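You operate a simulated robot arm through the tools that you are given. There is no shell and no other tool. Be economical: measure what you need, move in short steps, check, and stop when the job is done.

The job below is to be done with a simulated robot arm. You get a single attempt, and the scene is never put back.

Task
Tighten lamp bolts 1, 2, 3 in order at 25 Nm and put the driver back. Set down upright: orange driver.

It is judged by the outcome, as a careful person would: the job done as asked, and still so three seconds after it is handed in. It fails if anything else is knocked over, pushed out of place, dropped, spilled or broken.

Robot
A 6-joint arm with a two-finger parallel gripper, fixed in place. Base frame: the origin is at the foot of the arm, x ahead of it, y to its left, z up; the work surface is at about z = 0. Units: mm, degrees, N and s.
With the tool pointing down near the work surface it reaches from about 140 to 580 mm from the base axis. Its first joint turns from -66.0 to 66.0 degrees. Payload 2.1 kg.
The TCP is the grasp point between the finger pads, 30 mm short of the fingertips. In the tool frame z runs along the fingers and y along their closing line. The gripper opens to 94 mm. The fingers are 28 mm wide and 10 mm thick; the gripper's body (50 by 96 mm) begins 55 mm behind the TCP.
Orientation is that of the tool frame in the base frame, as [roll, pitch, yaw] about the fixed x, y, z axes, in that order (R = Rz(yaw) Ry(pitch) Rx(roll)). With the fingers straight down and closing along the base's y, the tool's x points along the base's -x, its y along +y and its z along -z.

Tools
- The arm moves only by the tool apply_moves. Its argument "targets" is a list of rows, each an object of numbers (a shift or turn left out is 0, a gripper value left out holds the last): "dx", "dy", "dz": the shift along the tool's x, y, z in units of 400 mm (1.0 is 400 mm); "rx", "ry", "rz": the turn, a rotation vector about the tool's x, y, z in units of 180 degrees (1.0 is 180 degrees); "hand": the closure in counts, from 0 (fully open) to 255 (shut). In form: [{"dx": .., "dy": .., "dz": .., "rx": .., "ry": .., "rz": .., "hand": ..}, ...]. A call has 1 to 10 rows; each row is the pose to reach, as a shift and turn from the pose commanded when the call began, along the tool's axes at that moment. A call with a number of a shift or a turn outside -1 to 1 is refused whole. A row lasts 0.2 s, in which the tool goes at most 50 mm and 8.6 degrees; a call with a longer step from one row to the next is refused whole, and so is a gripper value outside its range. A pose out of reach is approached as far as the arm can. The call stops where the force on the tool passes 40 N (or 10 N more than at its start, if that is more) or the arm is blocked; 0.2 s more then pass. Each finger travels about 72 mm/s and halts on what it meets, pressing with about 28 N; the grip force reading is that of the motor and also rises with nothing between the fingers. The clock runs only during rows and for 0.2 s after the last one: add rows that repeat a pose to give the fingers time. The reply holds the time, the measured pose of the TCP, the force on the tool along the base axes, the opening and the grip force, in the units named above and with some noise, with the torque about the TCP (base axes, N m) and any sound that the robot's microphone picked up, and new pictures: "views" is both (left out), scene, wrist or none.
- Cameras (640 x 400 px; columns grow to the right, rows downward): "scene" is fixed at [56.6, -369.4, 493]; the picture's right is [0.79, -0.61, 0.00], its down [-0.30, -0.39, -0.87] and it looks along [0.53, 0.69, -0.50] (base axes); focal length 272 px, centre (320, 200). "wrist" rides on the gripper at [76, 14, -102] in the tool frame; the picture's right is [-0.18, 0.98, 0.00], its down [-0.75, -0.14, -0.64] and it looks along [-0.63, -0.12, 0.77] (tool axes); focal length 243 px, centre (320, 200). There is no depth. A picture from a camera that has moved, and an enlarged one, comes with that camera's place and axes in the base frame and with its lens.
- enlarge(camera, box): a new picture of the part [left, top, right, bottom] of that camera's present view, enlarged. No time passes.
- finish_job(): hands the job in; it is judged then, once.

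Go step by step. Nothing tells you positions but the pictures and the camera data: compare them with the known pose of the tool, close in by small moves and look again before you grip or let go. The budget is 120 turns and 200 pictures, counting those below and the enlarged ones. Unless the task says otherwise, let go and move clear before handing in, and close with one line.

The tools are called after ">>>" as name(argument=value, ...) on one line, values as JSON. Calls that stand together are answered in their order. apply_moves: Moves the arm, as the interface text tells. Its arguments: {"type":"object","properties":{"targets":{"type":"array"},"views":{"type":"string","enum":["both","scene","wrist","none"]}},"required":["targets"]} The other tools are called the same way: enlarge (camera, box) takes an enlarged picture of a part of a camera's view; finish_job () hands the job in.

At the start:

```text
time: 0.0
tool_pos: [272.3, -97.9, 331.0]
tool_rot: [-179.9, -0.1, 180.0]
force: [0.2, 0.4, -0.1]
torque: [0.0, 0.01, 0.02]
opening: 94.0
gripper_force: 0.1
```

scene: 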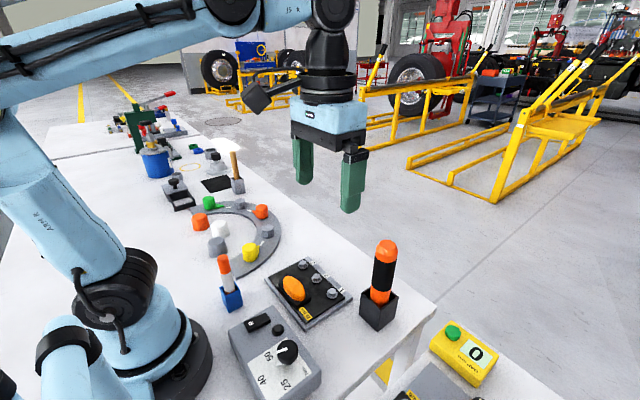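
wrist: 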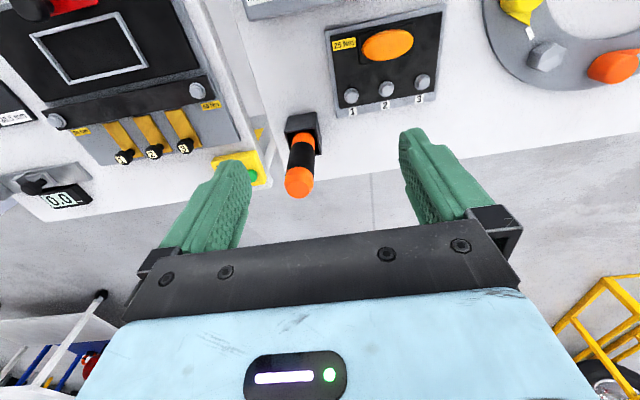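

I see a lamp panel with three numbered bolts, an orange/black driver standing in a black holder, and a grey box with a torque dial. I'll look closer before moving.

>>> enlarge(camera="scene", box=[210, 230, 410, 400])

>>> enlarge(camera="wrist", box=[240, 0, 480, 200])

>>> enlarge(camera="wrist", box=[0, 0, 270, 220])

>>> enlarge(camera="scene", box=[380, 300, 520, 400])

```text
2.35 times, centred on (310, 315) of scene
camera zoom: at [56.6, -369.4, 493.0], right [0.79, -0.61, 0.0], down [-0.3, -0.39, -0.87], along [0.53, 0.69, -0.5], focal length 640 px, centre (344, -71)
```

zoom: 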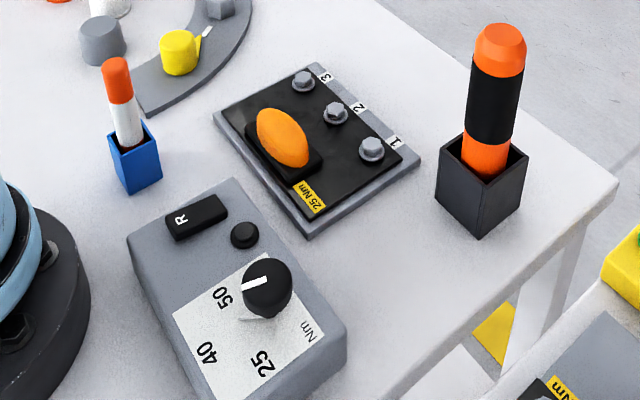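

```text
2.00 times, centred on (360, 100) of wrist
camera zoom: at [196.9, -82.9, 432.7], right [0.18, 0.98, 0.0], down [0.75, -0.14, 0.64], along [0.63, -0.12, -0.77], focal length 485 px, centre (240, 400)
```

zoom: 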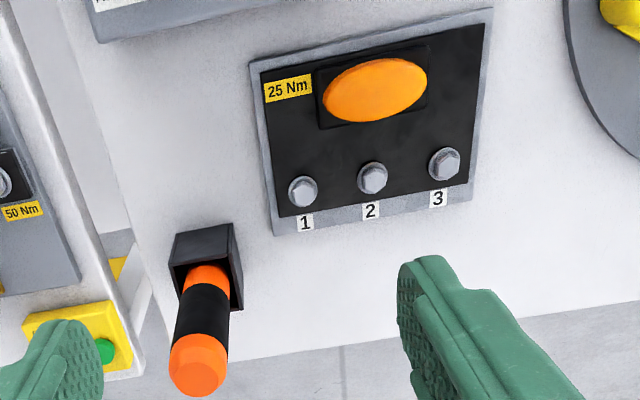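

```text
1.82 times, centred on (135, 110) of wrist
camera zoom: at [196.9, -82.9, 432.7], right [0.18, 0.98, 0.0], down [0.75, -0.14, 0.64], along [0.63, -0.12, -0.77], focal length 441 px, centre (656, 364)
```

zoom: 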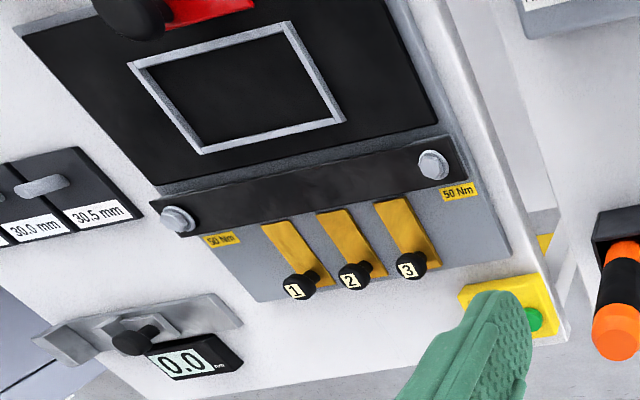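

```text
4.00 times, centred on (450, 350) of scene
camera zoom: at [56.6, -369.4, 493.0], right [0.79, -0.61, 0.0], down [-0.3, -0.39, -0.87], along [0.53, 0.69, -0.5], focal length 1088 px, centre (-200, -400)
```

zoom: 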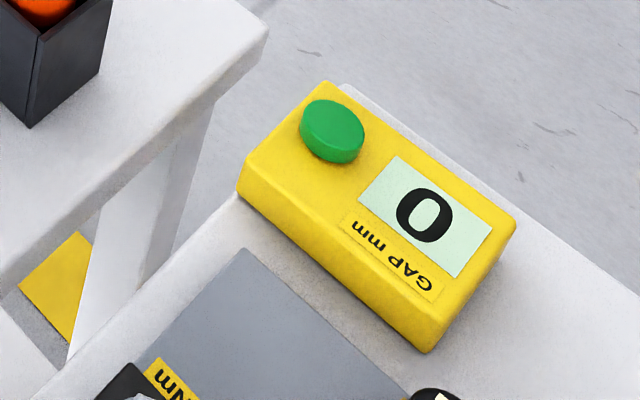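

Bolts come out near (327, -57/0/55, 22), the driver near (375, -145) with its top at about z 184, and the dial near (170, -131). The dial doesn't appear to be at 25, so I'll turn the wrist camera to view the control box better.

>>> apply_moves(targets=[{"dx": 0.028, "dy": 0.055, "rz": 0.047}, {"dx": 0.056, "dy": 0.11, "rz": 0.094}, {"dx": 0.084, "dy": 0.165, "rz": 0.141}, {"dx": 0.112, "dy": 0.22, "rz": 0.188}, {"dx": 0.14, "dy": 0.275, "rz": 0.235}, {"dx": 0.168, "dy": 0.33, "rz": 0.282}, {"dx": 0.196, "dy": 0.385, "rz": 0.329}, {"dx": 0.224, "dy": 0.44, "rz": 0.376}, {"dx": 0.252, "dy": 0.495, "rz": 0.423}, {"dx": 0.28, "dy": 0.545, "rz": 0.47}])

```text
time: 2.2
tool_pos: [161.4, 120.7, 330.0]
tool_rot: [-180.0, 0.0, 95.4]
force: [0.2, 0.2, -0.1]
torque: [0.0, 0.02, 0.02]
opening: 94.0
gripper_force: 0.0
camera wrist: at [168.0, 198.4, 432.4], right [1.0, -0.09, 0.0], down [-0.07, -0.76, 0.64], along [-0.06, -0.64, -0.77], focal length 243 px, centre (320, 200)
```

scene: 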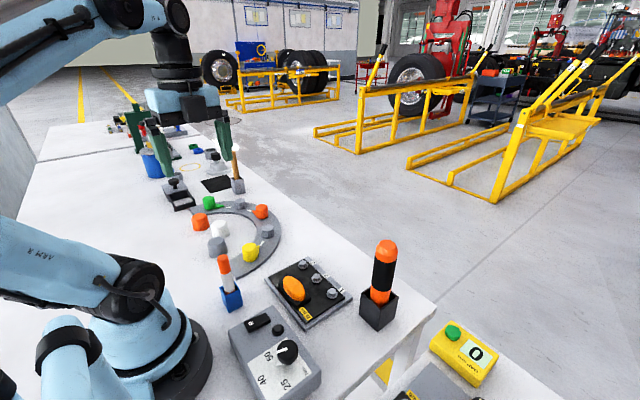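
wrist: 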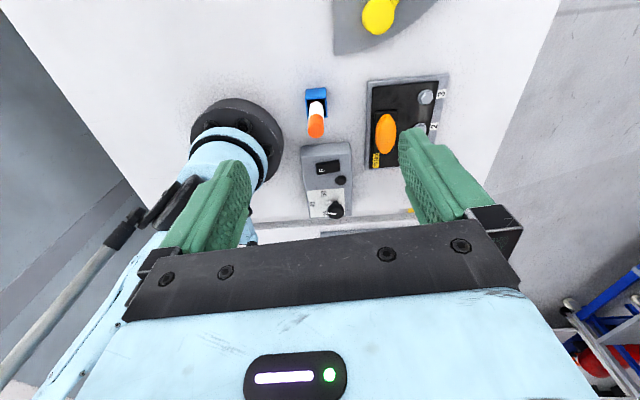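

>>> enlarge(camera="wrist", box=[280, 80, 400, 230])

>>> enlarge(camera="scene", box=[220, 300, 330, 400])

```text
2.67 times, centred on (340, 155) of wrist
camera zoom: at [168.0, 198.4, 432.4], right [1.0, -0.09, 0.0], down [-0.07, -0.76, 0.64], along [-0.06, -0.64, -0.77], focal length 647 px, centre (267, 320)
```

zoom: 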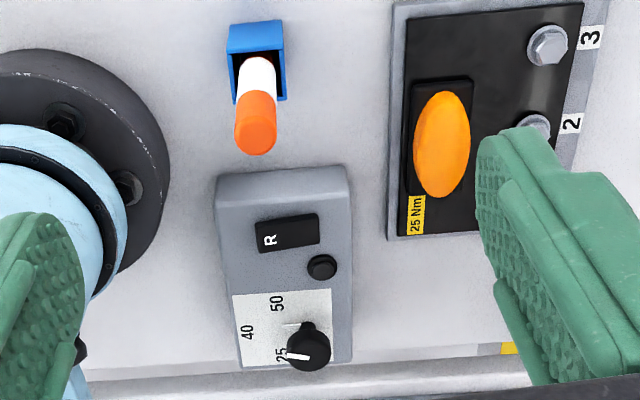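

```text
4.00 times, centred on (275, 350) of scene
camera zoom: at [56.6, -369.4, 493.0], right [0.79, -0.61, 0.0], down [-0.3, -0.39, -0.87], along [0.53, 0.69, -0.5], focal length 1088 px, centre (500, -400)
```

zoom: 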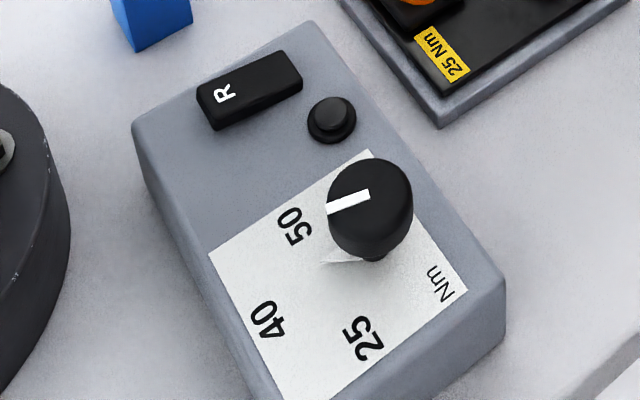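

The knob has a pointer that seems to sit somewhere between 40 and 50, not at 25. I'll go lower for a clear look.

>>> apply_moves(targets=[{"dx": -0.06, "dy": 0.006, "dz": 0.05}, {"dx": -0.12, "dy": 0.012, "dz": 0.1}, {"dx": -0.18, "dy": 0.018, "dz": 0.15}, {"dx": -0.24, "dy": 0.024, "dz": 0.2}, {"dx": -0.3, "dy": 0.03, "dz": 0.25}], views="none")

>>> enlarge(camera="wrist", box=[240, 60, 440, 240])

```text
time: 3.4
tool_pos: [183.8, 1.3, 229.5]
tool_rot: [-180.0, 0.0, 95.4]
force: [0.8, 0.1, -0.1]
torque: [0.02, 0.0, -0.01]
opening: 93.8
gripper_force: 0.1
```

```text
2.22 times, centred on (340, 150) of wrist
camera zoom: at [191.1, 79.3, 331.7], right [1.0, -0.09, 0.0], down [-0.07, -0.76, 0.64], along [-0.06, -0.64, -0.77], focal length 539 px, centre (276, 311)
```

zoom: 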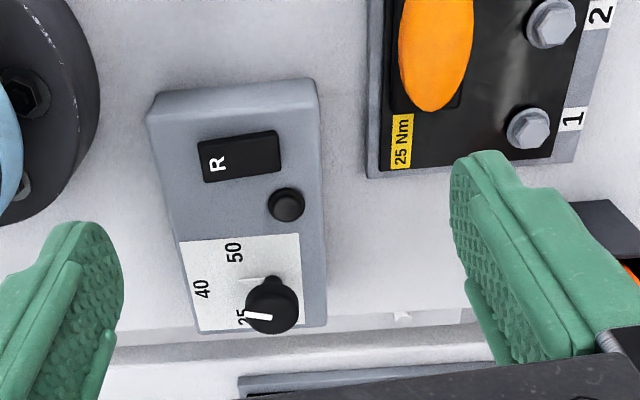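

>>> enlarge(camera="wrist", box=[290, 150, 390, 220])

```text
5.71 times, centred on (340, 185) of wrist
camera zoom: at [191.1, 79.3, 331.7], right [1.0, -0.09, 0.0], down [-0.07, -0.76, 0.64], along [-0.06, -0.64, -0.77], focal length 1386 px, centre (206, 286)
```

zoom: 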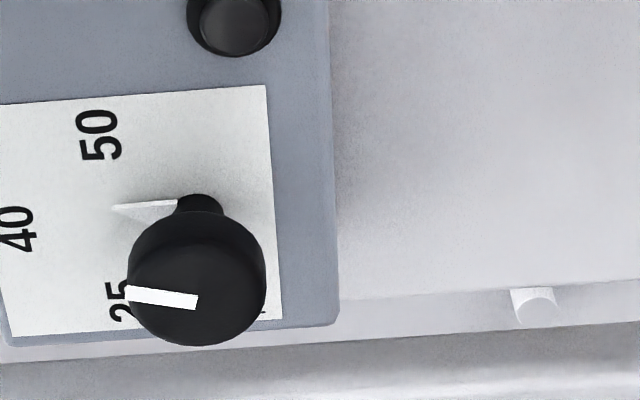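

The pointer is at about 167° while the labels sit near 135° (50), 180° (40) and 225° (25). Before turning the dial I'll check the rocker marked R and the round button.

>>> enlarge(camera="wrist", box=[280, 90, 400, 170])

>>> enlarge(camera="scene", box=[235, 300, 305, 350])

```text
5.00 times, centred on (340, 130) of wrist
camera zoom: at [191.1, 79.3, 331.7], right [1.0, -0.09, 0.0], down [-0.07, -0.76, 0.64], along [-0.06, -0.64, -0.77], focal length 1213 px, centre (220, 550)
```

zoom: 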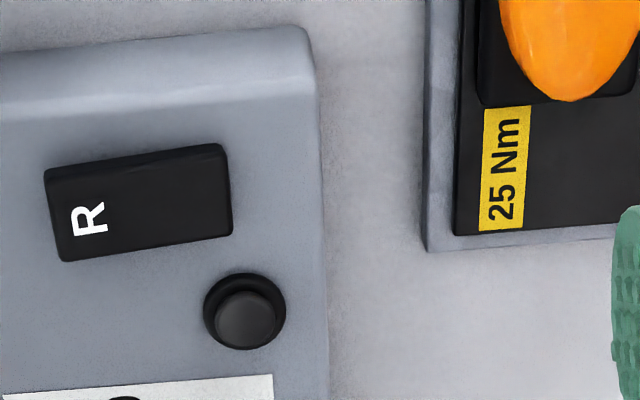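

```text
8.00 times, centred on (270, 325) of scene
camera zoom: at [56.6, -369.4, 493.0], right [0.79, -0.61, 0.0], down [-0.3, -0.39, -0.87], along [0.53, 0.69, -0.5], focal length 2177 px, centre (720, -800)
```

zoom: 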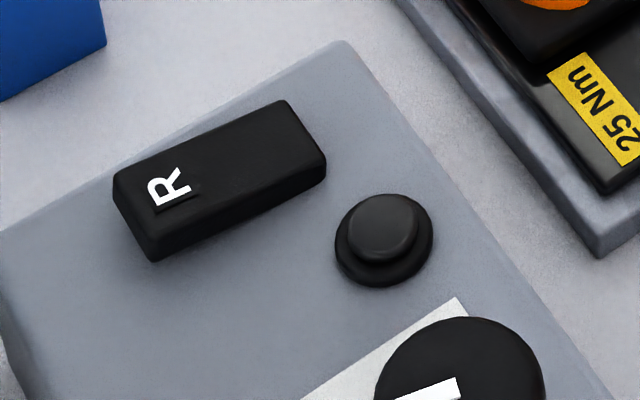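

The box has a direction tile showing "R" and a round button at about (184, -77, 50). I'll close the fingers and hover over the button to test what it does.

>>> apply_moves(targets=[{"dx": -0.05, "dy": -0.004, "dz": 0.03, "hand": 255}, {"dx": -0.1, "dy": -0.009, "dz": 0.08, "hand": 255}, {"dx": -0.15, "dy": -0.014, "dz": 0.14, "hand": 255}, {"dx": -0.194, "dy": -0.018, "dz": 0.2, "hand": 255}, {"dx": -0.194, "dy": -0.018, "dz": 0.27, "hand": 255}, {"dx": -0.194, "dy": -0.018, "dz": 0.31, "hand": 255}])

```text
time: 4.8
tool_pos: [183.4, -76.2, 104.8]
tool_rot: [179.9, -0.1, 95.3]
force: [0.9, 0.0, 0.2]
torque: [-0.02, 0.01, 0.0]
opening: 0.0
gripper_force: 27.8
camera wrist: at [191.3, 0.8, 208.1], right [1.0, -0.09, 0.0], down [-0.07, -0.76, 0.64], along [-0.06, -0.64, -0.77], focal length 243 px, centre (320, 200)
```

scene: 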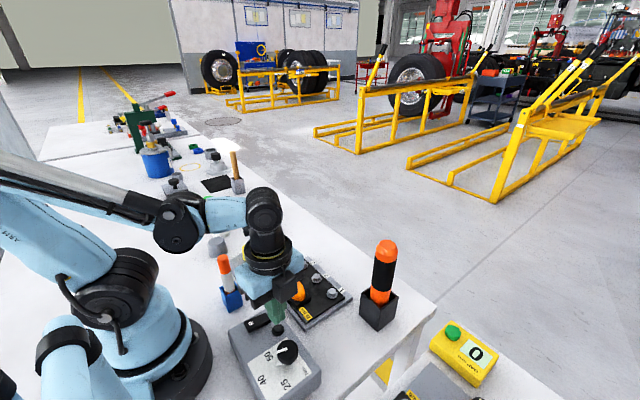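
wrist: 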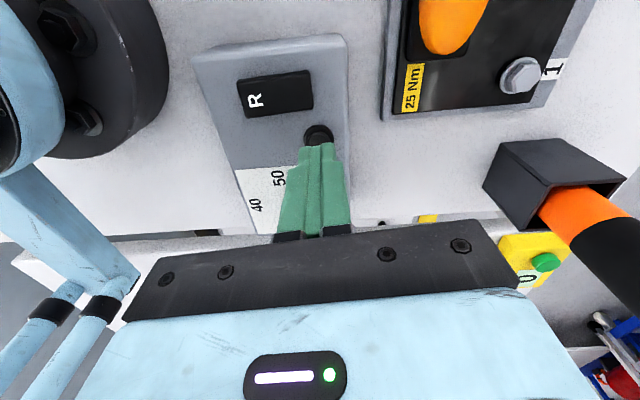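

The "R" tile is clearly in view and the fingertips are nearly over the button. I'll shift 3 mm and press gently.

>>> apply_moves(targets=[{"dx": 0.0085, "dz": 0.03}, {"dx": 0.0085, "dz": 0.05}, {"dx": 0.0085, "dz": 0.06}, {"dx": 0.0085, "dz": 0.066}, {"dx": 0.0085, "dz": 0.07}, {"dx": 0.0085, "dz": 0.074}], views="wrist")

```text
time: 6.2
tool_pos: [183.0, -72.2, 75.0]
tool_rot: [180.0, 0.0, 95.4]
force: [1.2, -0.5, 0.0]
torque: [-0.02, 0.04, 0.0]
opening: 0.1
gripper_force: 28.1
camera wrist: at [191.2, 5.1, 179.0], right [1.0, -0.09, 0.0], down [-0.07, -0.76, 0.64], along [-0.06, -0.64, -0.77], focal length 243 px, centre (320, 200)
```

wrist: 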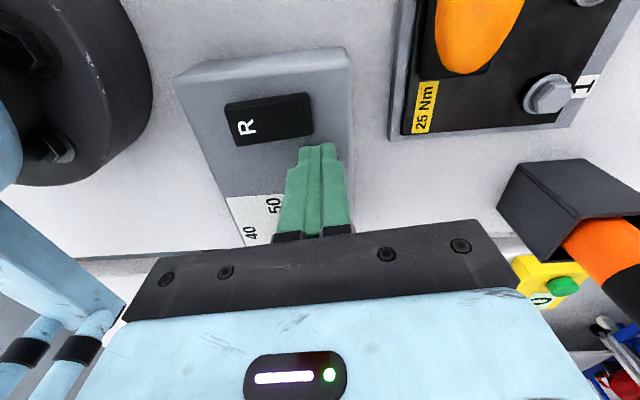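

No contact yet with the tips at about z 45, so I'll go on down in small steps.

>>> apply_moves(targets=[{"dz": 0.004}, {"dz": 0.008}, {"dz": 0.012}, {"dz": 0.015}, {"dz": 0.018}], views="wrist")

```text
time: 6.7
tool_pos: [184.6, -72.7, 74.4]
tool_rot: [-179.7, -0.1, 95.4]
force: [-1.4, 1.7, 5.9]
torque: [-0.05, -0.02, 0.02]
opening: 0.0
gripper_force: 28.3
stopped in row 2: the force on the tool passed its limit at 52 N (the readings are from after the stop); the commanded pose is now the measured one
camera wrist: at [192.0, 4.8, 178.2], right [1.0, -0.09, -0.01], down [-0.07, -0.76, 0.64], along [-0.06, -0.64, -0.77], focal length 243 px, centre (320, 200)
```

wrist: 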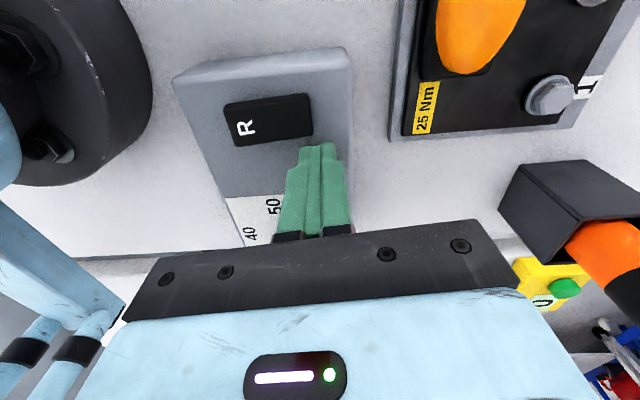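

Contact came at tip z ≈ 44 with no change on the tile. I'll lift and look.

>>> apply_moves(targets=[{"dz": -0.03}, {"dx": 0.04, "dz": -0.07}, {"dx": 0.1, "dz": -0.1}], views="wrist")

>>> enlarge(camera="wrist", box=[200, 60, 380, 240])

>>> enlarge(camera="scene", box=[220, 300, 330, 400])

```text
time: 7.5
tool_pos: [179.1, -32.8, 115.2]
tool_rot: [-179.7, -0.1, 95.4]
force: [-0.3, -0.8, -0.5]
torque: [-0.02, 0.02, -0.01]
opening: 0.2
gripper_force: 28.4
camera wrist: at [188.0, 44.9, 218.8], right [1.0, -0.09, 0.0], down [-0.07, -0.76, 0.64], along [-0.06, -0.64, -0.77], focal length 243 px, centre (320, 200)
```

wrist: 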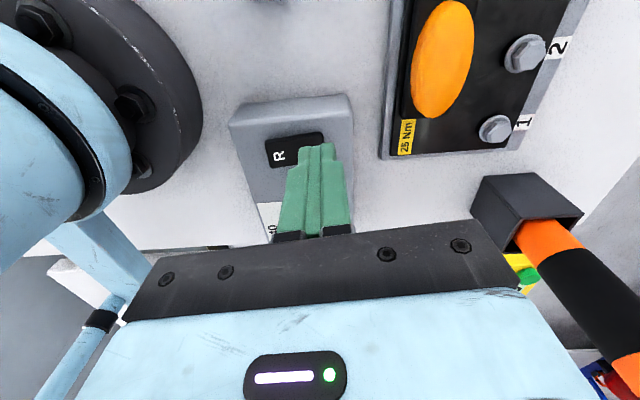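

```text
2.22 times, centred on (290, 150) of wrist
camera zoom: at [188.0, 44.9, 218.8], right [1.0, -0.09, 0.0], down [-0.07, -0.76, 0.64], along [-0.06, -0.64, -0.77], focal length 539 px, centre (387, 311)
```

zoom: 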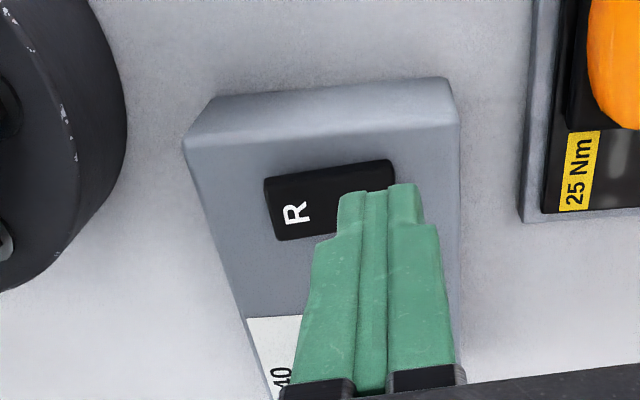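

```text
4.00 times, centred on (275, 350) of scene
camera zoom: at [56.6, -369.4, 493.0], right [0.79, -0.61, 0.0], down [-0.3, -0.39, -0.87], along [0.53, 0.69, -0.5], focal length 1088 px, centre (500, -400)
```

zoom: 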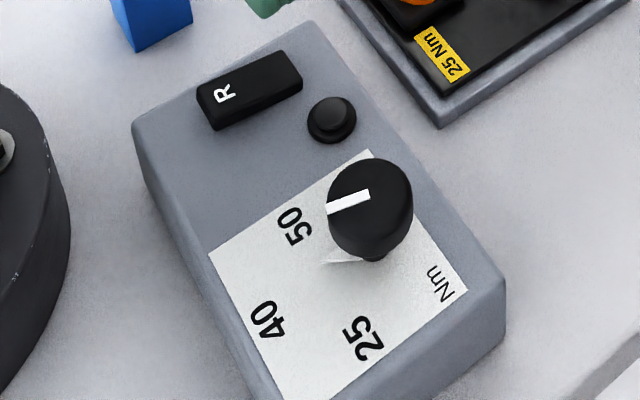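

>>> enlarge(camera="scene", box=[244, 308, 284, 338])

>>> apply_moves(targets=[{"dx": 0.06, "dy": 0.05, "dz": -0.03}, {"dx": 0.12, "dy": 0.1, "dz": -0.06}], views="none")

>>> enlarge(camera="wrist", box=[200, 100, 320, 200])

```text
13.33 times, centred on (264, 323) of scene
camera zoom: at [56.6, -369.4, 493.0], right [0.79, -0.61, 0.0], down [-0.3, -0.39, -0.87], along [0.53, 0.69, -0.5], focal length 3628 px, centre (1067, -1440)
```

zoom: 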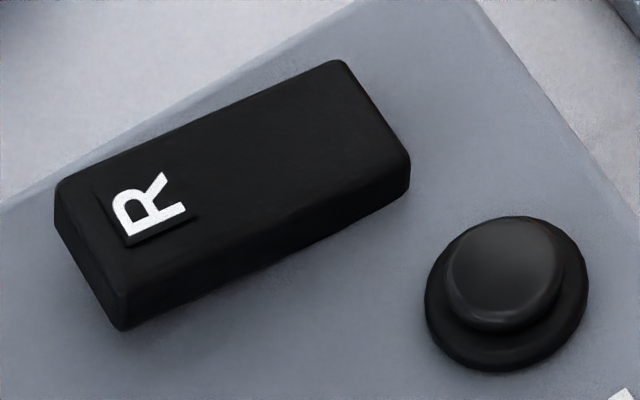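

```text
time: 8.1
tool_pos: [215.7, 18.5, 138.7]
tool_rot: [-179.8, -0.1, 95.3]
force: [0.0, 0.7, 0.1]
torque: [-0.01, 0.01, 0.01]
opening: 0.1
gripper_force: 28.4
```

```text
4.00 times, centred on (260, 150) of wrist
camera zoom: at [223.7, 96.1, 242.5], right [1.0, -0.09, 0.0], down [-0.07, -0.76, 0.64], along [-0.06, -0.64, -0.77], focal length 970 px, centre (560, 400)
```

zoom: 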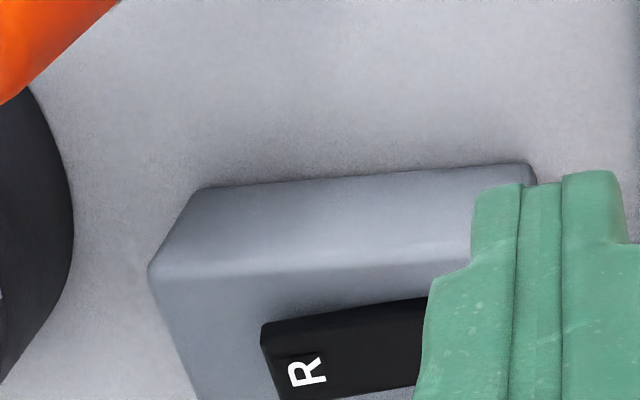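

I want a cleaner close view of the rocker to see which end is down. I'll open the fingers and view it from nearby.

>>> apply_moves(targets=[{"dx": -0.05, "dy": -0.03, "dz": 0.0, "hand": 0}, {"dx": -0.1, "dy": -0.06, "dz": 0.0, "hand": 0}, {"dx": -0.15, "dy": -0.09, "dz": 0.02, "hand": 0}, {"dx": -0.209, "dy": -0.12, "dz": 0.05, "hand": 0}], views="none")

>>> enlarge(camera="wrist", box=[210, 50, 370, 150])

>>> enlarge(camera="wrist", box=[180, 40, 460, 240])

```text
time: 9.1
tool_pos: [174.6, -69.3, 118.3]
tool_rot: [-179.8, -0.1, 95.5]
force: [-0.7, -0.5, -0.1]
torque: [-0.02, 0.0, -0.01]
opening: 94.0
gripper_force: 0.0
```

```text
4.00 times, centred on (290, 100) of wrist
camera zoom: at [183.0, 9.0, 221.5], right [1.0, -0.09, 0.0], down [-0.07, -0.76, 0.64], along [-0.06, -0.64, -0.77], focal length 970 px, centre (440, 600)
```

zoom: 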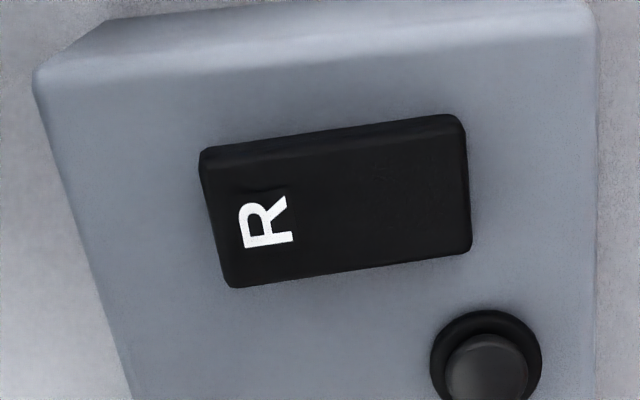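

```text
2.00 times, centred on (320, 140) of wrist
camera zoom: at [183.0, 9.0, 221.5], right [1.0, -0.09, 0.0], down [-0.07, -0.76, 0.64], along [-0.06, -0.64, -0.77], focal length 485 px, centre (320, 320)
```

zoom: 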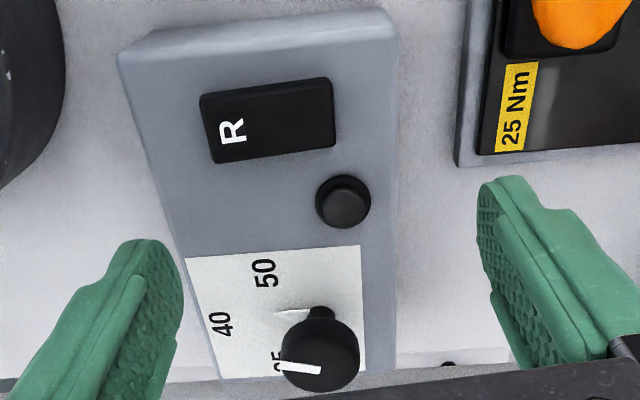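

Triangulating its ends, the "R" end of the rocker is raised (z ≈ 55 against 48), so the other side is the one pressed, and I'll leave it there. Next I'll line up over the knob near (170, -134).

>>> apply_moves(targets=[{"dx": -0.08, "dy": -0.012}, {"dx": -0.161, "dy": -0.025}, {"dx": -0.161, "dy": -0.025, "dz": 0.03}], views="both")

```text
time: 9.9
tool_pos: [170.9, -134.2, 108.3]
tool_rot: [-179.9, -0.1, 95.4]
force: [0.3, -0.4, -0.2]
torque: [-0.02, -0.01, -0.02]
opening: 94.3
gripper_force: 0.0
camera wrist: at [179.2, -56.6, 209.7], right [1.0, -0.09, 0.0], down [-0.07, -0.76, 0.64], along [-0.06, -0.64, -0.77], focal length 243 px, centre (320, 200)
```

scene: 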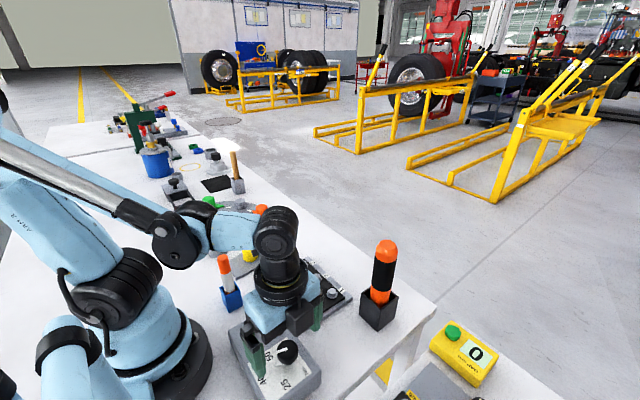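
wrist: 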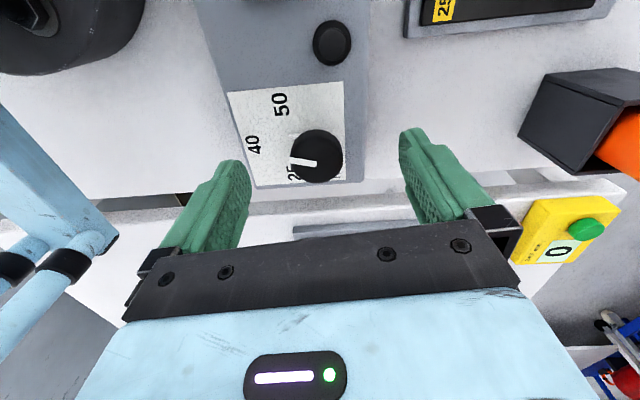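

The knob is centred between the fingers. I'll go down, close on it gently and look.

>>> apply_moves(targets=[{"dz": 0.03}, {"dz": 0.062}, {"dz": 0.062, "hand": 150}, {"dz": 0.062, "hand": 255}, {"dz": 0.062, "hand": 255}, {"dz": 0.062, "hand": 255}], views="wrist")

```text
time: 11.3
tool_pos: [170.4, -134.1, 80.9]
tool_rot: [-179.3, -0.1, 95.4]
force: [-36.0, -7.0, 4.6]
torque: [0.35, -0.37, -0.07]
opening: 33.9
gripper_force: 45.3
camera wrist: at [177.8, -56.7, 184.4], right [1.0, -0.09, -0.01], down [-0.06, -0.76, 0.64], along [-0.07, -0.64, -0.77], focal length 243 px, centre (320, 200)
```

wrist: 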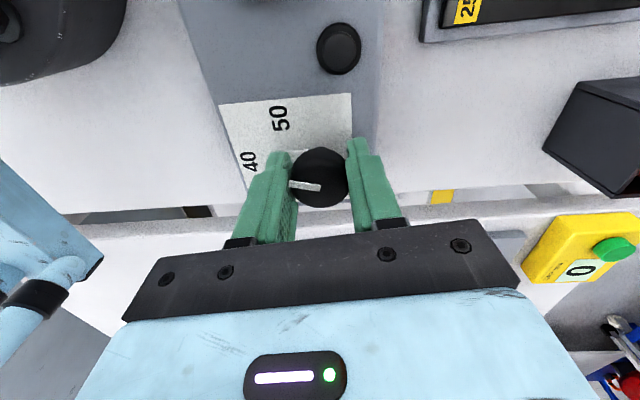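

Gripped at 34 mm, but with a 36 N side load. I'll relieve it by shifting about 1 mm in -x.

>>> apply_moves(targets=[{"dy": -0.002}, {"dy": -0.004}, {"dy": -0.004}], views="none")

```text
time: 12.1
tool_pos: [168.5, -133.8, 81.4]
tool_rot: [-179.6, 0.0, 95.4]
force: [-24.3, -6.0, -39.0]
torque: [0.2, -0.3, -0.04]
opening: 33.8
gripper_force: 44.9
```

Still loaded, so I'll release, re-centre a little further and regrip.

>>> apply_moves(targets=[{"hand": 120}, {"hand": 120}, {"hand": 120}], views="wrist")

>>> enlarge(camera="wrist", box=[220, 80, 420, 220])

```text
time: 12.9
tool_pos: [170.0, -134.8, 81.7]
tool_rot: [-179.7, -0.1, 95.4]
force: [0.0, 0.3, -0.9]
torque: [0.0, 0.0, 0.0]
opening: 49.5
gripper_force: 0.0
camera wrist: at [177.9, -56.8, 185.3], right [1.0, -0.09, 0.0], down [-0.07, -0.76, 0.64], along [-0.06, -0.64, -0.77], focal length 243 px, centre (320, 200)
```

wrist: 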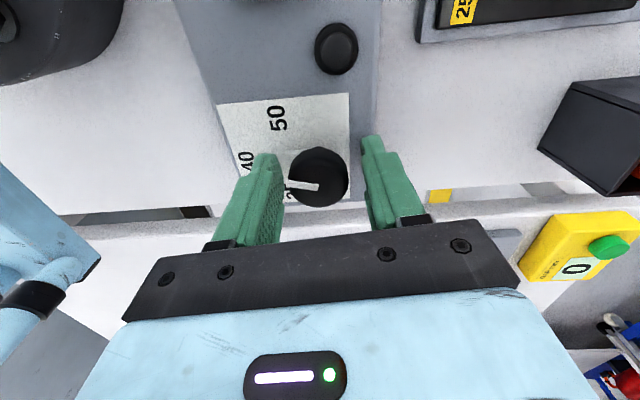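

```text
2.86 times, centred on (320, 150) of wrist
camera zoom: at [177.9, -56.8, 185.3], right [1.0, -0.09, 0.0], down [-0.07, -0.76, 0.64], along [-0.06, -0.64, -0.77], focal length 693 px, centre (320, 343)
```

zoom: 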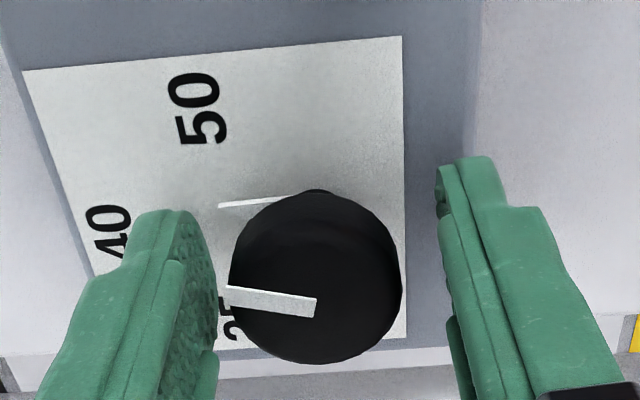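

The gaps show the tool should move about 3 mm toward -x. I'll shift and regrip.

>>> apply_moves(targets=[{"dy": -0.007}, {"dy": -0.007, "hand": 170}, {"dy": -0.007, "hand": 255}, {"dy": -0.007, "hand": 255}], views="none")

```text
time: 13.9
tool_pos: [169.3, -134.4, 82.0]
tool_rot: [179.8, -0.1, 95.5]
force: [31.8, 6.2, -11.5]
torque: [-0.32, 0.25, 0.03]
opening: 33.5
gripper_force: 44.5
```

>>> apply_moves(targets=[{"dy": 0.002}, {"dy": 0.004}, {"dy": 0.004}], views="none")

```text
time: 14.7
tool_pos: [168.4, -133.8, 82.3]
tool_rot: [-179.8, -0.3, 95.4]
force: [13.1, 2.5, 13.3]
torque: [0.78, -0.7, 0.01]
opening: 33.7
gripper_force: 45.0
```

Balanced enough. Turning counter-clockwise about 24° first to check the knob follows.

>>> apply_moves(targets=[{"rz": -0.03}, {"rz": -0.06}, {"rz": -0.09}, {"rz": -0.12}, {"rz": -0.135}], views="wrist")

>>> enlarge(camera="scene", box=[220, 300, 330, 400])

```text
time: 15.9
tool_pos: [168.8, -136.1, 82.3]
tool_rot: [-179.7, -0.2, 119.8]
force: [-4.8, 4.5, 17.7]
torque: [-0.7, -0.39, 0.0]
opening: 33.9
gripper_force: 45.0
camera wrist: at [143.8, -60.8, 185.4], right [0.94, 0.33, -0.01], down [0.26, -0.72, 0.64], along [0.21, -0.61, -0.77], focal length 243 px, centre (320, 200)
```

wrist: 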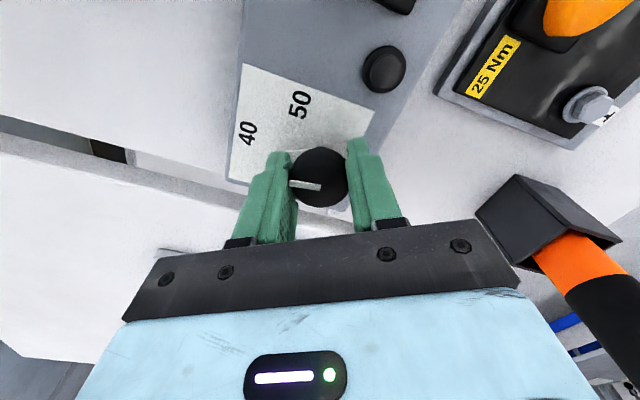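

```text
4.00 times, centred on (275, 350) of scene
camera zoom: at [56.5, -369.4, 493.0], right [0.79, -0.61, 0.0], down [-0.3, -0.39, -0.87], along [0.53, 0.69, -0.5], focal length 1088 px, centre (500, -400)
```

zoom: 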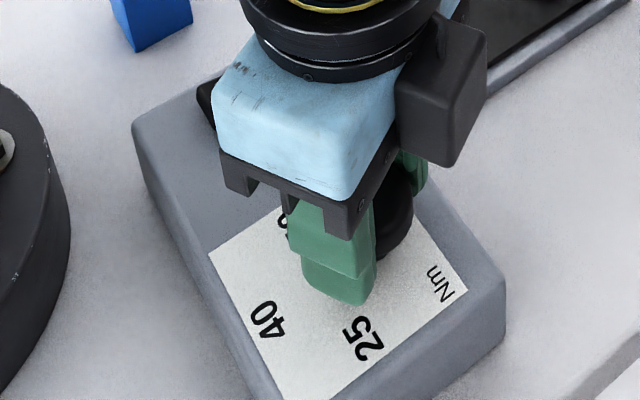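

The knob turns with the gripper. I'll continue by about 34° toward 25.

>>> apply_moves(targets=[{"rz": -0.03}, {"rz": -0.06}, {"rz": -0.09}, {"rz": -0.12}, {"rz": -0.15}, {"rz": -0.18}, {"rz": -0.188}, {"rz": -0.188}], views="none")

>>> apply_moves(targets=[{"hand": 100}, {"hand": 60}, {"hand": 60}, {"dz": -0.05, "hand": 60}, {"dz": -0.11, "hand": 60}], views="wrist")

>>> enlarge(camera="wrist", box=[220, 60, 420, 220])

>>> enlarge(camera="scene", box=[220, 300, 330, 400])

```text
time: 17.7
tool_pos: [167.2, -134.6, 81.7]
tool_rot: [-179.7, -0.4, 153.4]
force: [-26.8, -10.0, 10.2]
torque: [0.07, -0.54, -0.07]
opening: 33.8
gripper_force: 45.3
```

```text
time: 18.9
tool_pos: [169.3, -134.8, 126.4]
tool_rot: [-180.0, -0.2, 153.5]
force: [0.9, 0.4, 0.3]
torque: [0.01, 0.02, 0.03]
opening: 71.9
gripper_force: 0.2
camera wrist: at [108.0, -87.7, 229.9], right [0.6, 0.8, 0.0], down [0.61, -0.46, 0.64], along [0.51, -0.39, -0.77], focal length 243 px, centre (320, 200)
```

wrist: 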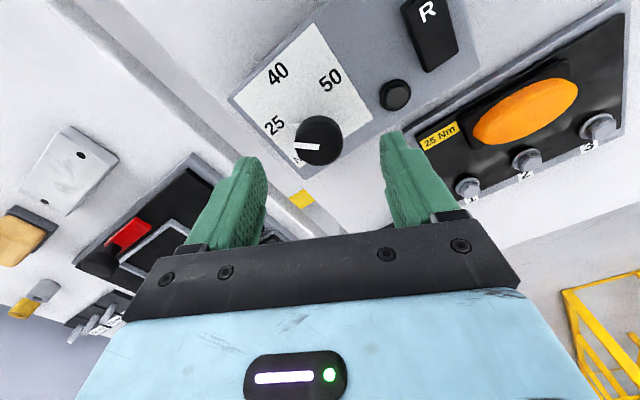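

```text
2.50 times, centred on (320, 140) of wrist
camera zoom: at [108.0, -87.7, 229.9], right [0.6, 0.8, 0.0], down [0.61, -0.46, 0.64], along [0.51, -0.39, -0.77], focal length 606 px, centre (320, 350)
```

zoom: 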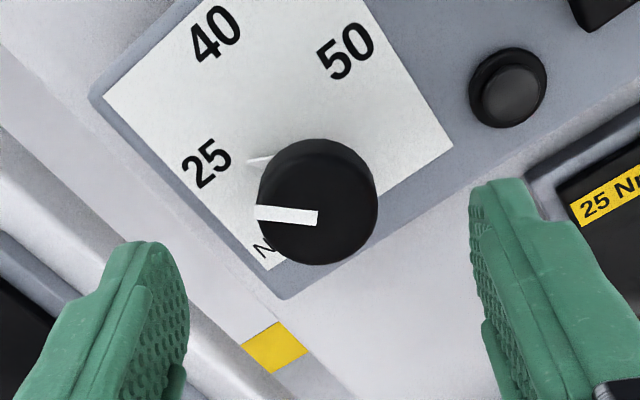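

```text
4.00 times, centred on (275, 350) of scene
camera zoom: at [56.6, -369.4, 493.0], right [0.79, -0.61, 0.0], down [-0.3, -0.39, -0.87], along [0.53, 0.69, -0.5], focal length 1088 px, centre (500, -400)
```

zoom: 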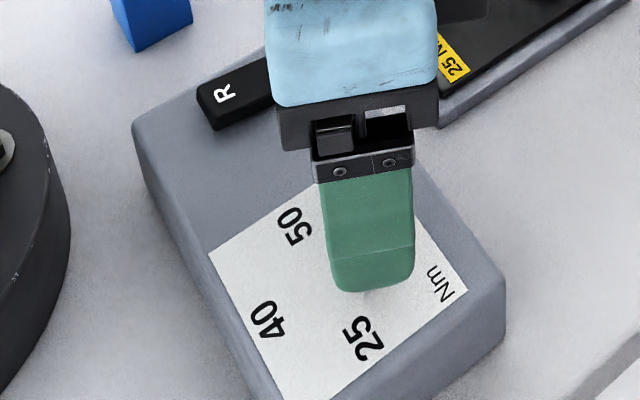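

The pointer wedge now points straight at 25. Next I'll rise, open, and go above the orange driver at (375, -145).

>>> apply_moves(targets=[{"dz": -0.11, "hand": 0}, {"dz": -0.22, "hand": 0}, {"dx": -0.05, "dy": 0.022, "dz": -0.32, "rz": -0.02}, {"dx": -0.14, "dy": 0.06, "dz": -0.34, "rz": -0.05}, {"dx": -0.23, "dy": 0.1, "dz": -0.34, "rz": -0.08}, {"dx": -0.32, "dy": 0.14, "dz": -0.34, "rz": -0.11}, {"dx": -0.4, "dy": 0.175, "dz": -0.34, "rz": -0.14}, {"dx": -0.44, "dy": 0.19, "dz": -0.34, "rz": -0.147}])

```text
time: 20.7
tool_pos: [360.3, -145.8, 261.4]
tool_rot: [179.9, -0.3, -180.0]
force: [0.0, 0.6, -0.5]
torque: [0.01, 0.01, 0.03]
opening: 94.1
gripper_force: 0.1
camera wrist: at [285.8, -130.4, 364.6], right [0.18, 0.98, 0.0], down [0.76, -0.14, 0.64], along [0.63, -0.12, -0.77], focal length 243 px, centre (320, 200)
```

scene: 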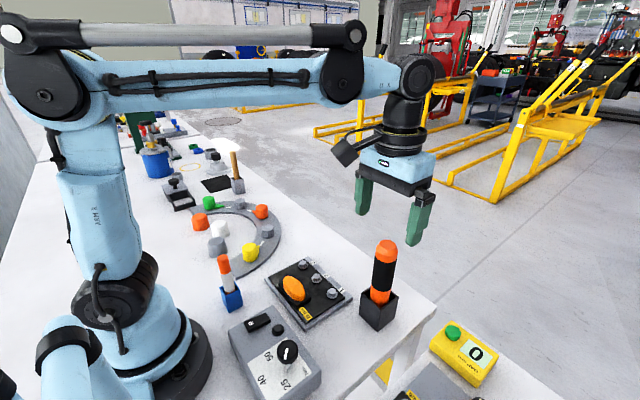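
wrist: 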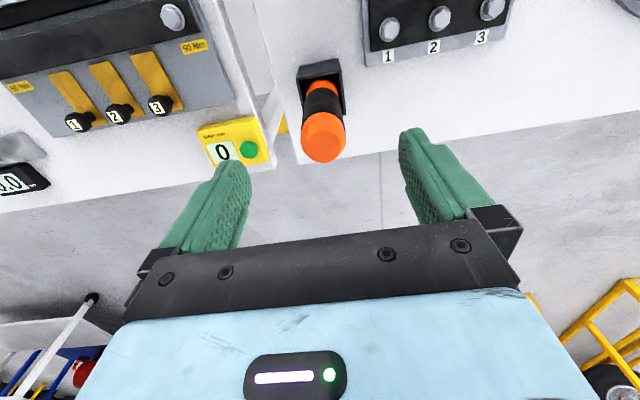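

>>> enlarge(camera="wrist", box=[260, 40, 400, 180])

>>> enlarge(camera="scene", box=[340, 230, 420, 340])

```text
2.86 times, centred on (330, 110) of wrist
camera zoom: at [285.8, -130.4, 364.6], right [0.18, 0.98, 0.0], down [0.76, -0.14, 0.64], along [0.63, -0.12, -0.77], focal length 693 px, centre (291, 457)
```

zoom: 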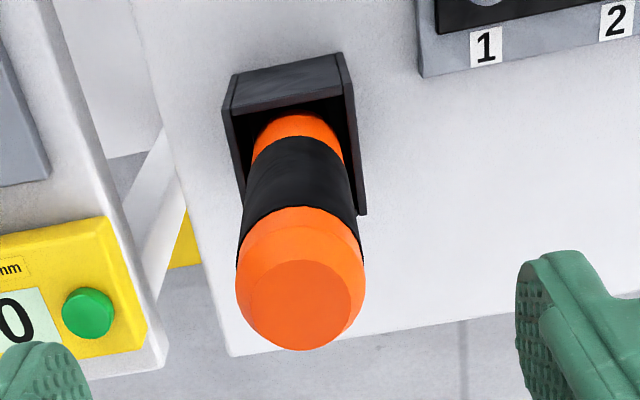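

```text
3.64 times, centred on (380, 285) of scene
camera zoom: at [56.6, -369.4, 493.0], right [0.79, -0.61, 0.0], down [-0.3, -0.39, -0.87], along [0.53, 0.69, -0.5], focal length 989 px, centre (102, -109)
```

zoom: 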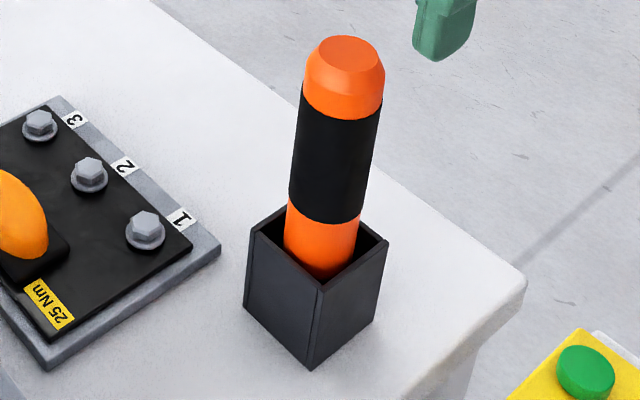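

The driver axis is at about (372.6, -146), top ≈ 193, diameter ≈ 40. I'll align and descend partway.

>>> apply_moves(targets=[{"dx": -0.031, "dy": -0.002, "dz": 0.03}, {"dx": -0.031, "dy": -0.002, "dz": 0.1}, {"dx": -0.031, "dy": -0.002, "dz": 0.15}, {"dx": -0.031, "dy": -0.002, "dz": 0.15}])

```text
time: 21.7
tool_pos: [373.5, -146.7, 201.1]
tool_rot: [179.9, -0.3, 179.9]
force: [-0.2, 0.3, -0.1]
torque: [-0.06, 0.02, 0.01]
opening: 94.0
gripper_force: 0.0
camera wrist: at [297.9, -131.4, 304.1], right [0.18, 0.98, 0.0], down [0.76, -0.14, 0.64], along [0.63, -0.12, -0.77], focal length 243 px, centre (320, 200)
```

scene: 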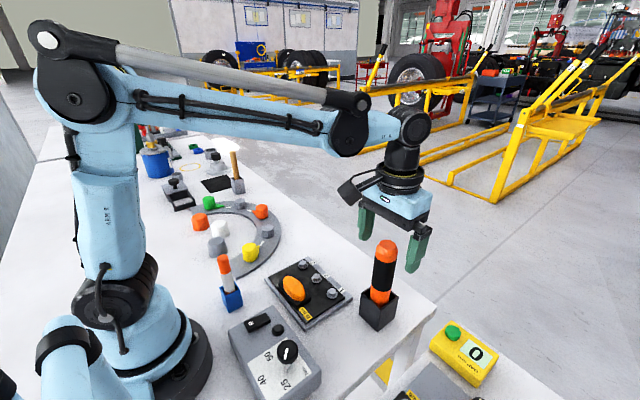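
wrist: 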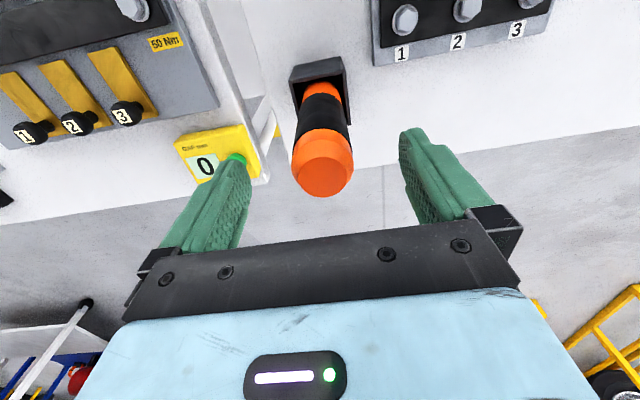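

Well centred. I'll descend to z 145 and close on the black grip.

>>> apply_moves(targets=[{"dz": 0.07}, {"dz": 0.14}, {"dz": 0.14, "hand": 120}, {"dz": 0.14, "hand": 255}, {"dz": 0.14, "hand": 255}, {"dz": 0.14, "hand": 255}])

```text
time: 23.1
tool_pos: [373.9, -145.2, 144.7]
tool_rot: [179.9, -0.3, -180.0]
force: [0.3, 0.2, 0.4]
torque: [0.01, -0.03, 0.0]
opening: 38.9
gripper_force: 28.0
camera wrist: at [297.6, -131.1, 248.7], right [0.18, 0.98, 0.0], down [0.76, -0.14, 0.64], along [0.63, -0.12, -0.77], focal length 243 px, centre (320, 200)
```

scene: 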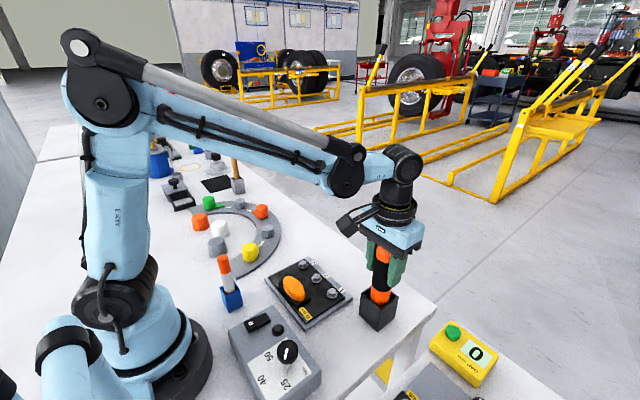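
wrist: 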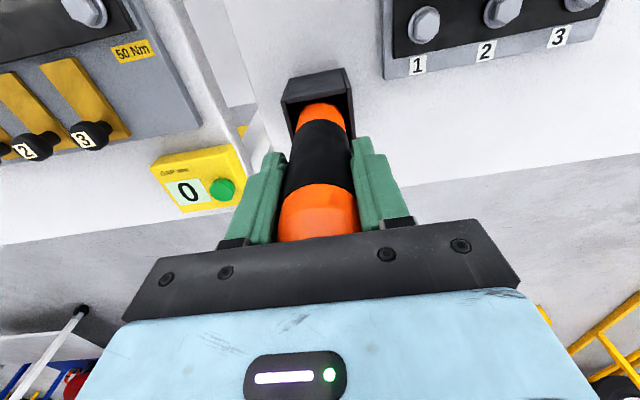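

Firm grip at 38.9 mm with no side load. I'll lift straight up.

>>> apply_moves(targets=[{"dz": -0.05}, {"dz": -0.11}, {"dz": -0.18}, {"dz": -0.25}, {"dz": -0.3}])

>>> enlarge(camera="scene", box=[330, 190, 450, 350])

```text
time: 24.3
tool_pos: [374.3, -147.0, 267.0]
tool_rot: [179.8, -0.2, 180.0]
force: [0.1, 0.4, -5.2]
torque: [0.01, -0.04, -0.02]
opening: 38.9
gripper_force: 27.9
camera wrist: at [298.2, -131.3, 369.5], right [0.18, 0.98, 0.0], down [0.76, -0.14, 0.64], along [0.63, -0.12, -0.77], focal length 243 px, centre (320, 200)
```

scene: 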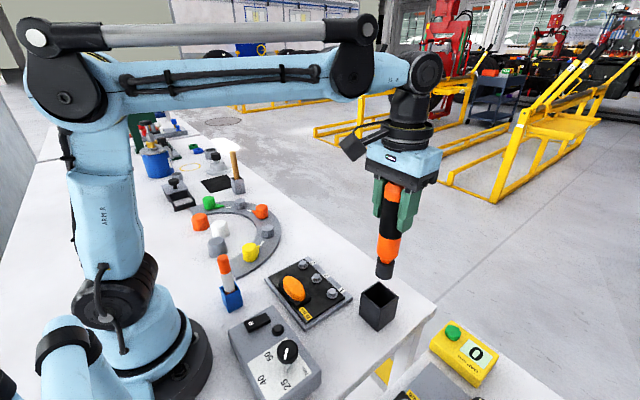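
wrist: 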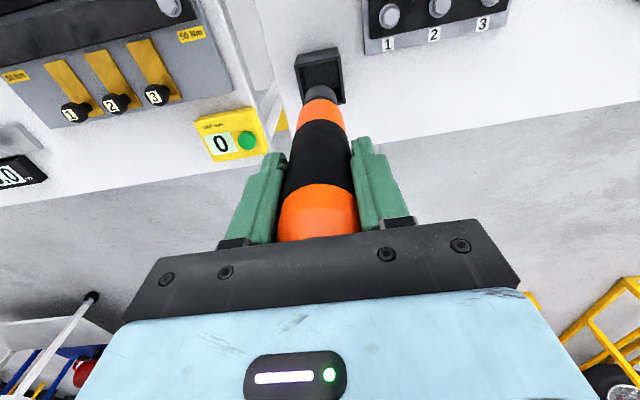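

```text
2.50 times, centred on (390, 270) of scene
camera zoom: at [56.6, -369.4, 493.0], right [0.79, -0.61, 0.0], down [-0.3, -0.39, -0.87], along [0.53, 0.69, -0.5], focal length 680 px, centre (145, 25)
```

zoom: 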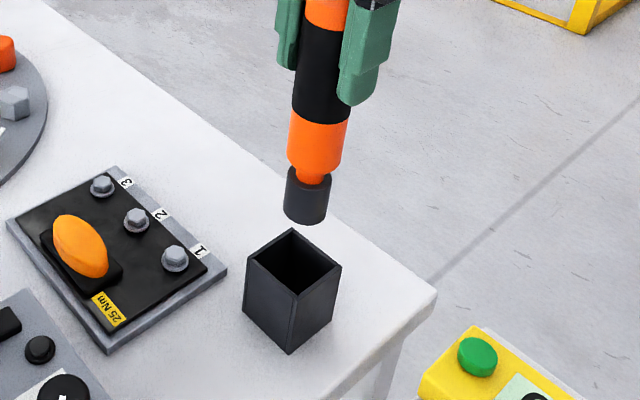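

The driver is held straight, with the socket bottom about 142 mm below the TCP. I'll carry it over bolt 1 and lower to a hover.

>>> apply_moves(targets=[{"dx": 0.03, "dy": 0.06}, {"dx": 0.06, "dy": 0.12}, {"dx": 0.09, "dy": 0.18}, {"dx": 0.116, "dy": 0.221}, {"dx": 0.116, "dy": 0.221, "dz": 0.08}, {"dx": 0.116, "dy": 0.221, "dz": 0.155}, {"dx": 0.116, "dy": 0.221, "dz": 0.155}])

>>> enlarge(camera="scene", box=[260, 230, 360, 330])

>>> enlarge(camera="wrist", box=[240, 0, 440, 160])

```text
time: 25.9
tool_pos: [326.3, -57.8, 202.9]
tool_rot: [180.0, -0.2, 180.0]
force: [-0.9, 0.1, -4.8]
torque: [0.0, 0.03, 0.01]
opening: 38.7
gripper_force: 27.7
camera wrist: at [251.5, -42.7, 306.4], right [0.18, 0.98, 0.0], down [0.76, -0.14, 0.64], along [0.63, -0.12, -0.77], focal length 243 px, centre (320, 200)
```

scene: 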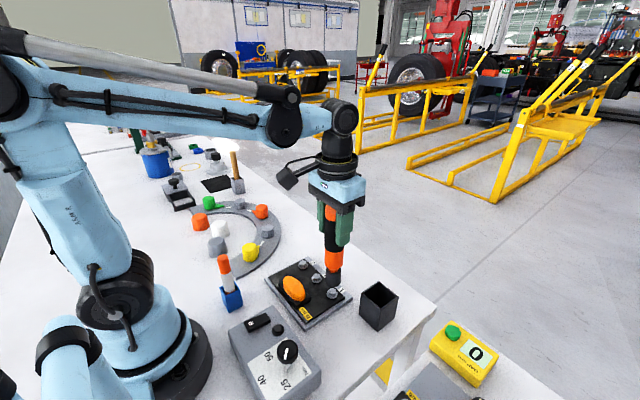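
wrist: 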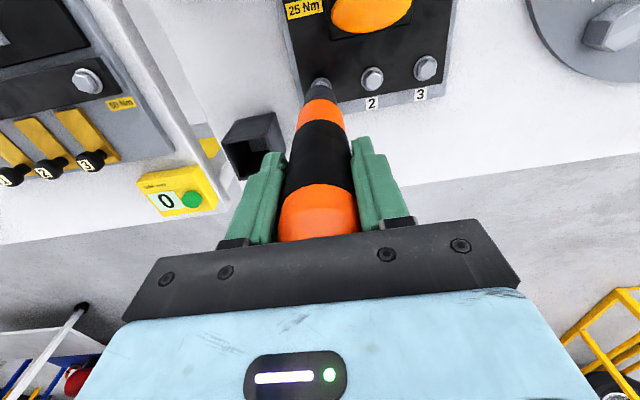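

```text
4.00 times, centred on (310, 280) of scene
camera zoom: at [56.6, -369.4, 493.0], right [0.79, -0.61, 0.0], down [-0.3, -0.39, -0.87], along [0.53, 0.69, -0.5], focal length 1088 px, centre (360, -120)
```

zoom: 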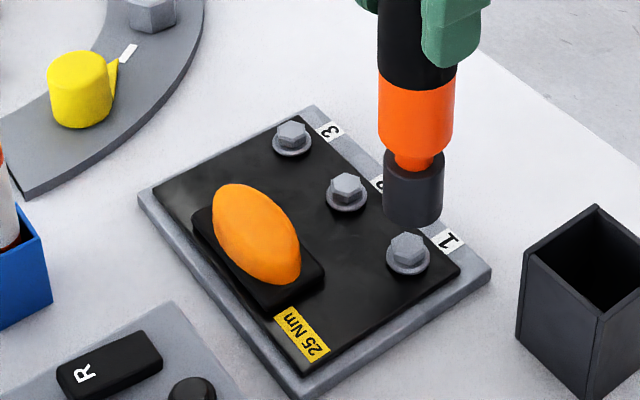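

```text
2.50 times, centred on (340, 80) of wrist
camera zoom: at [251.5, -42.7, 306.4], right [0.18, 0.98, 0.0], down [0.76, -0.14, 0.64], along [0.63, -0.12, -0.77], focal length 606 px, centre (270, 500)
```

zoom: 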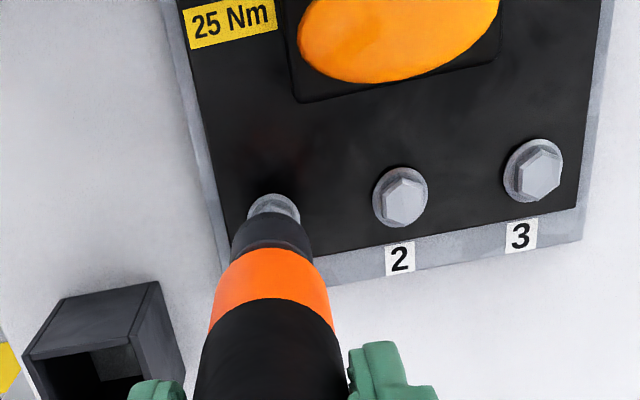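

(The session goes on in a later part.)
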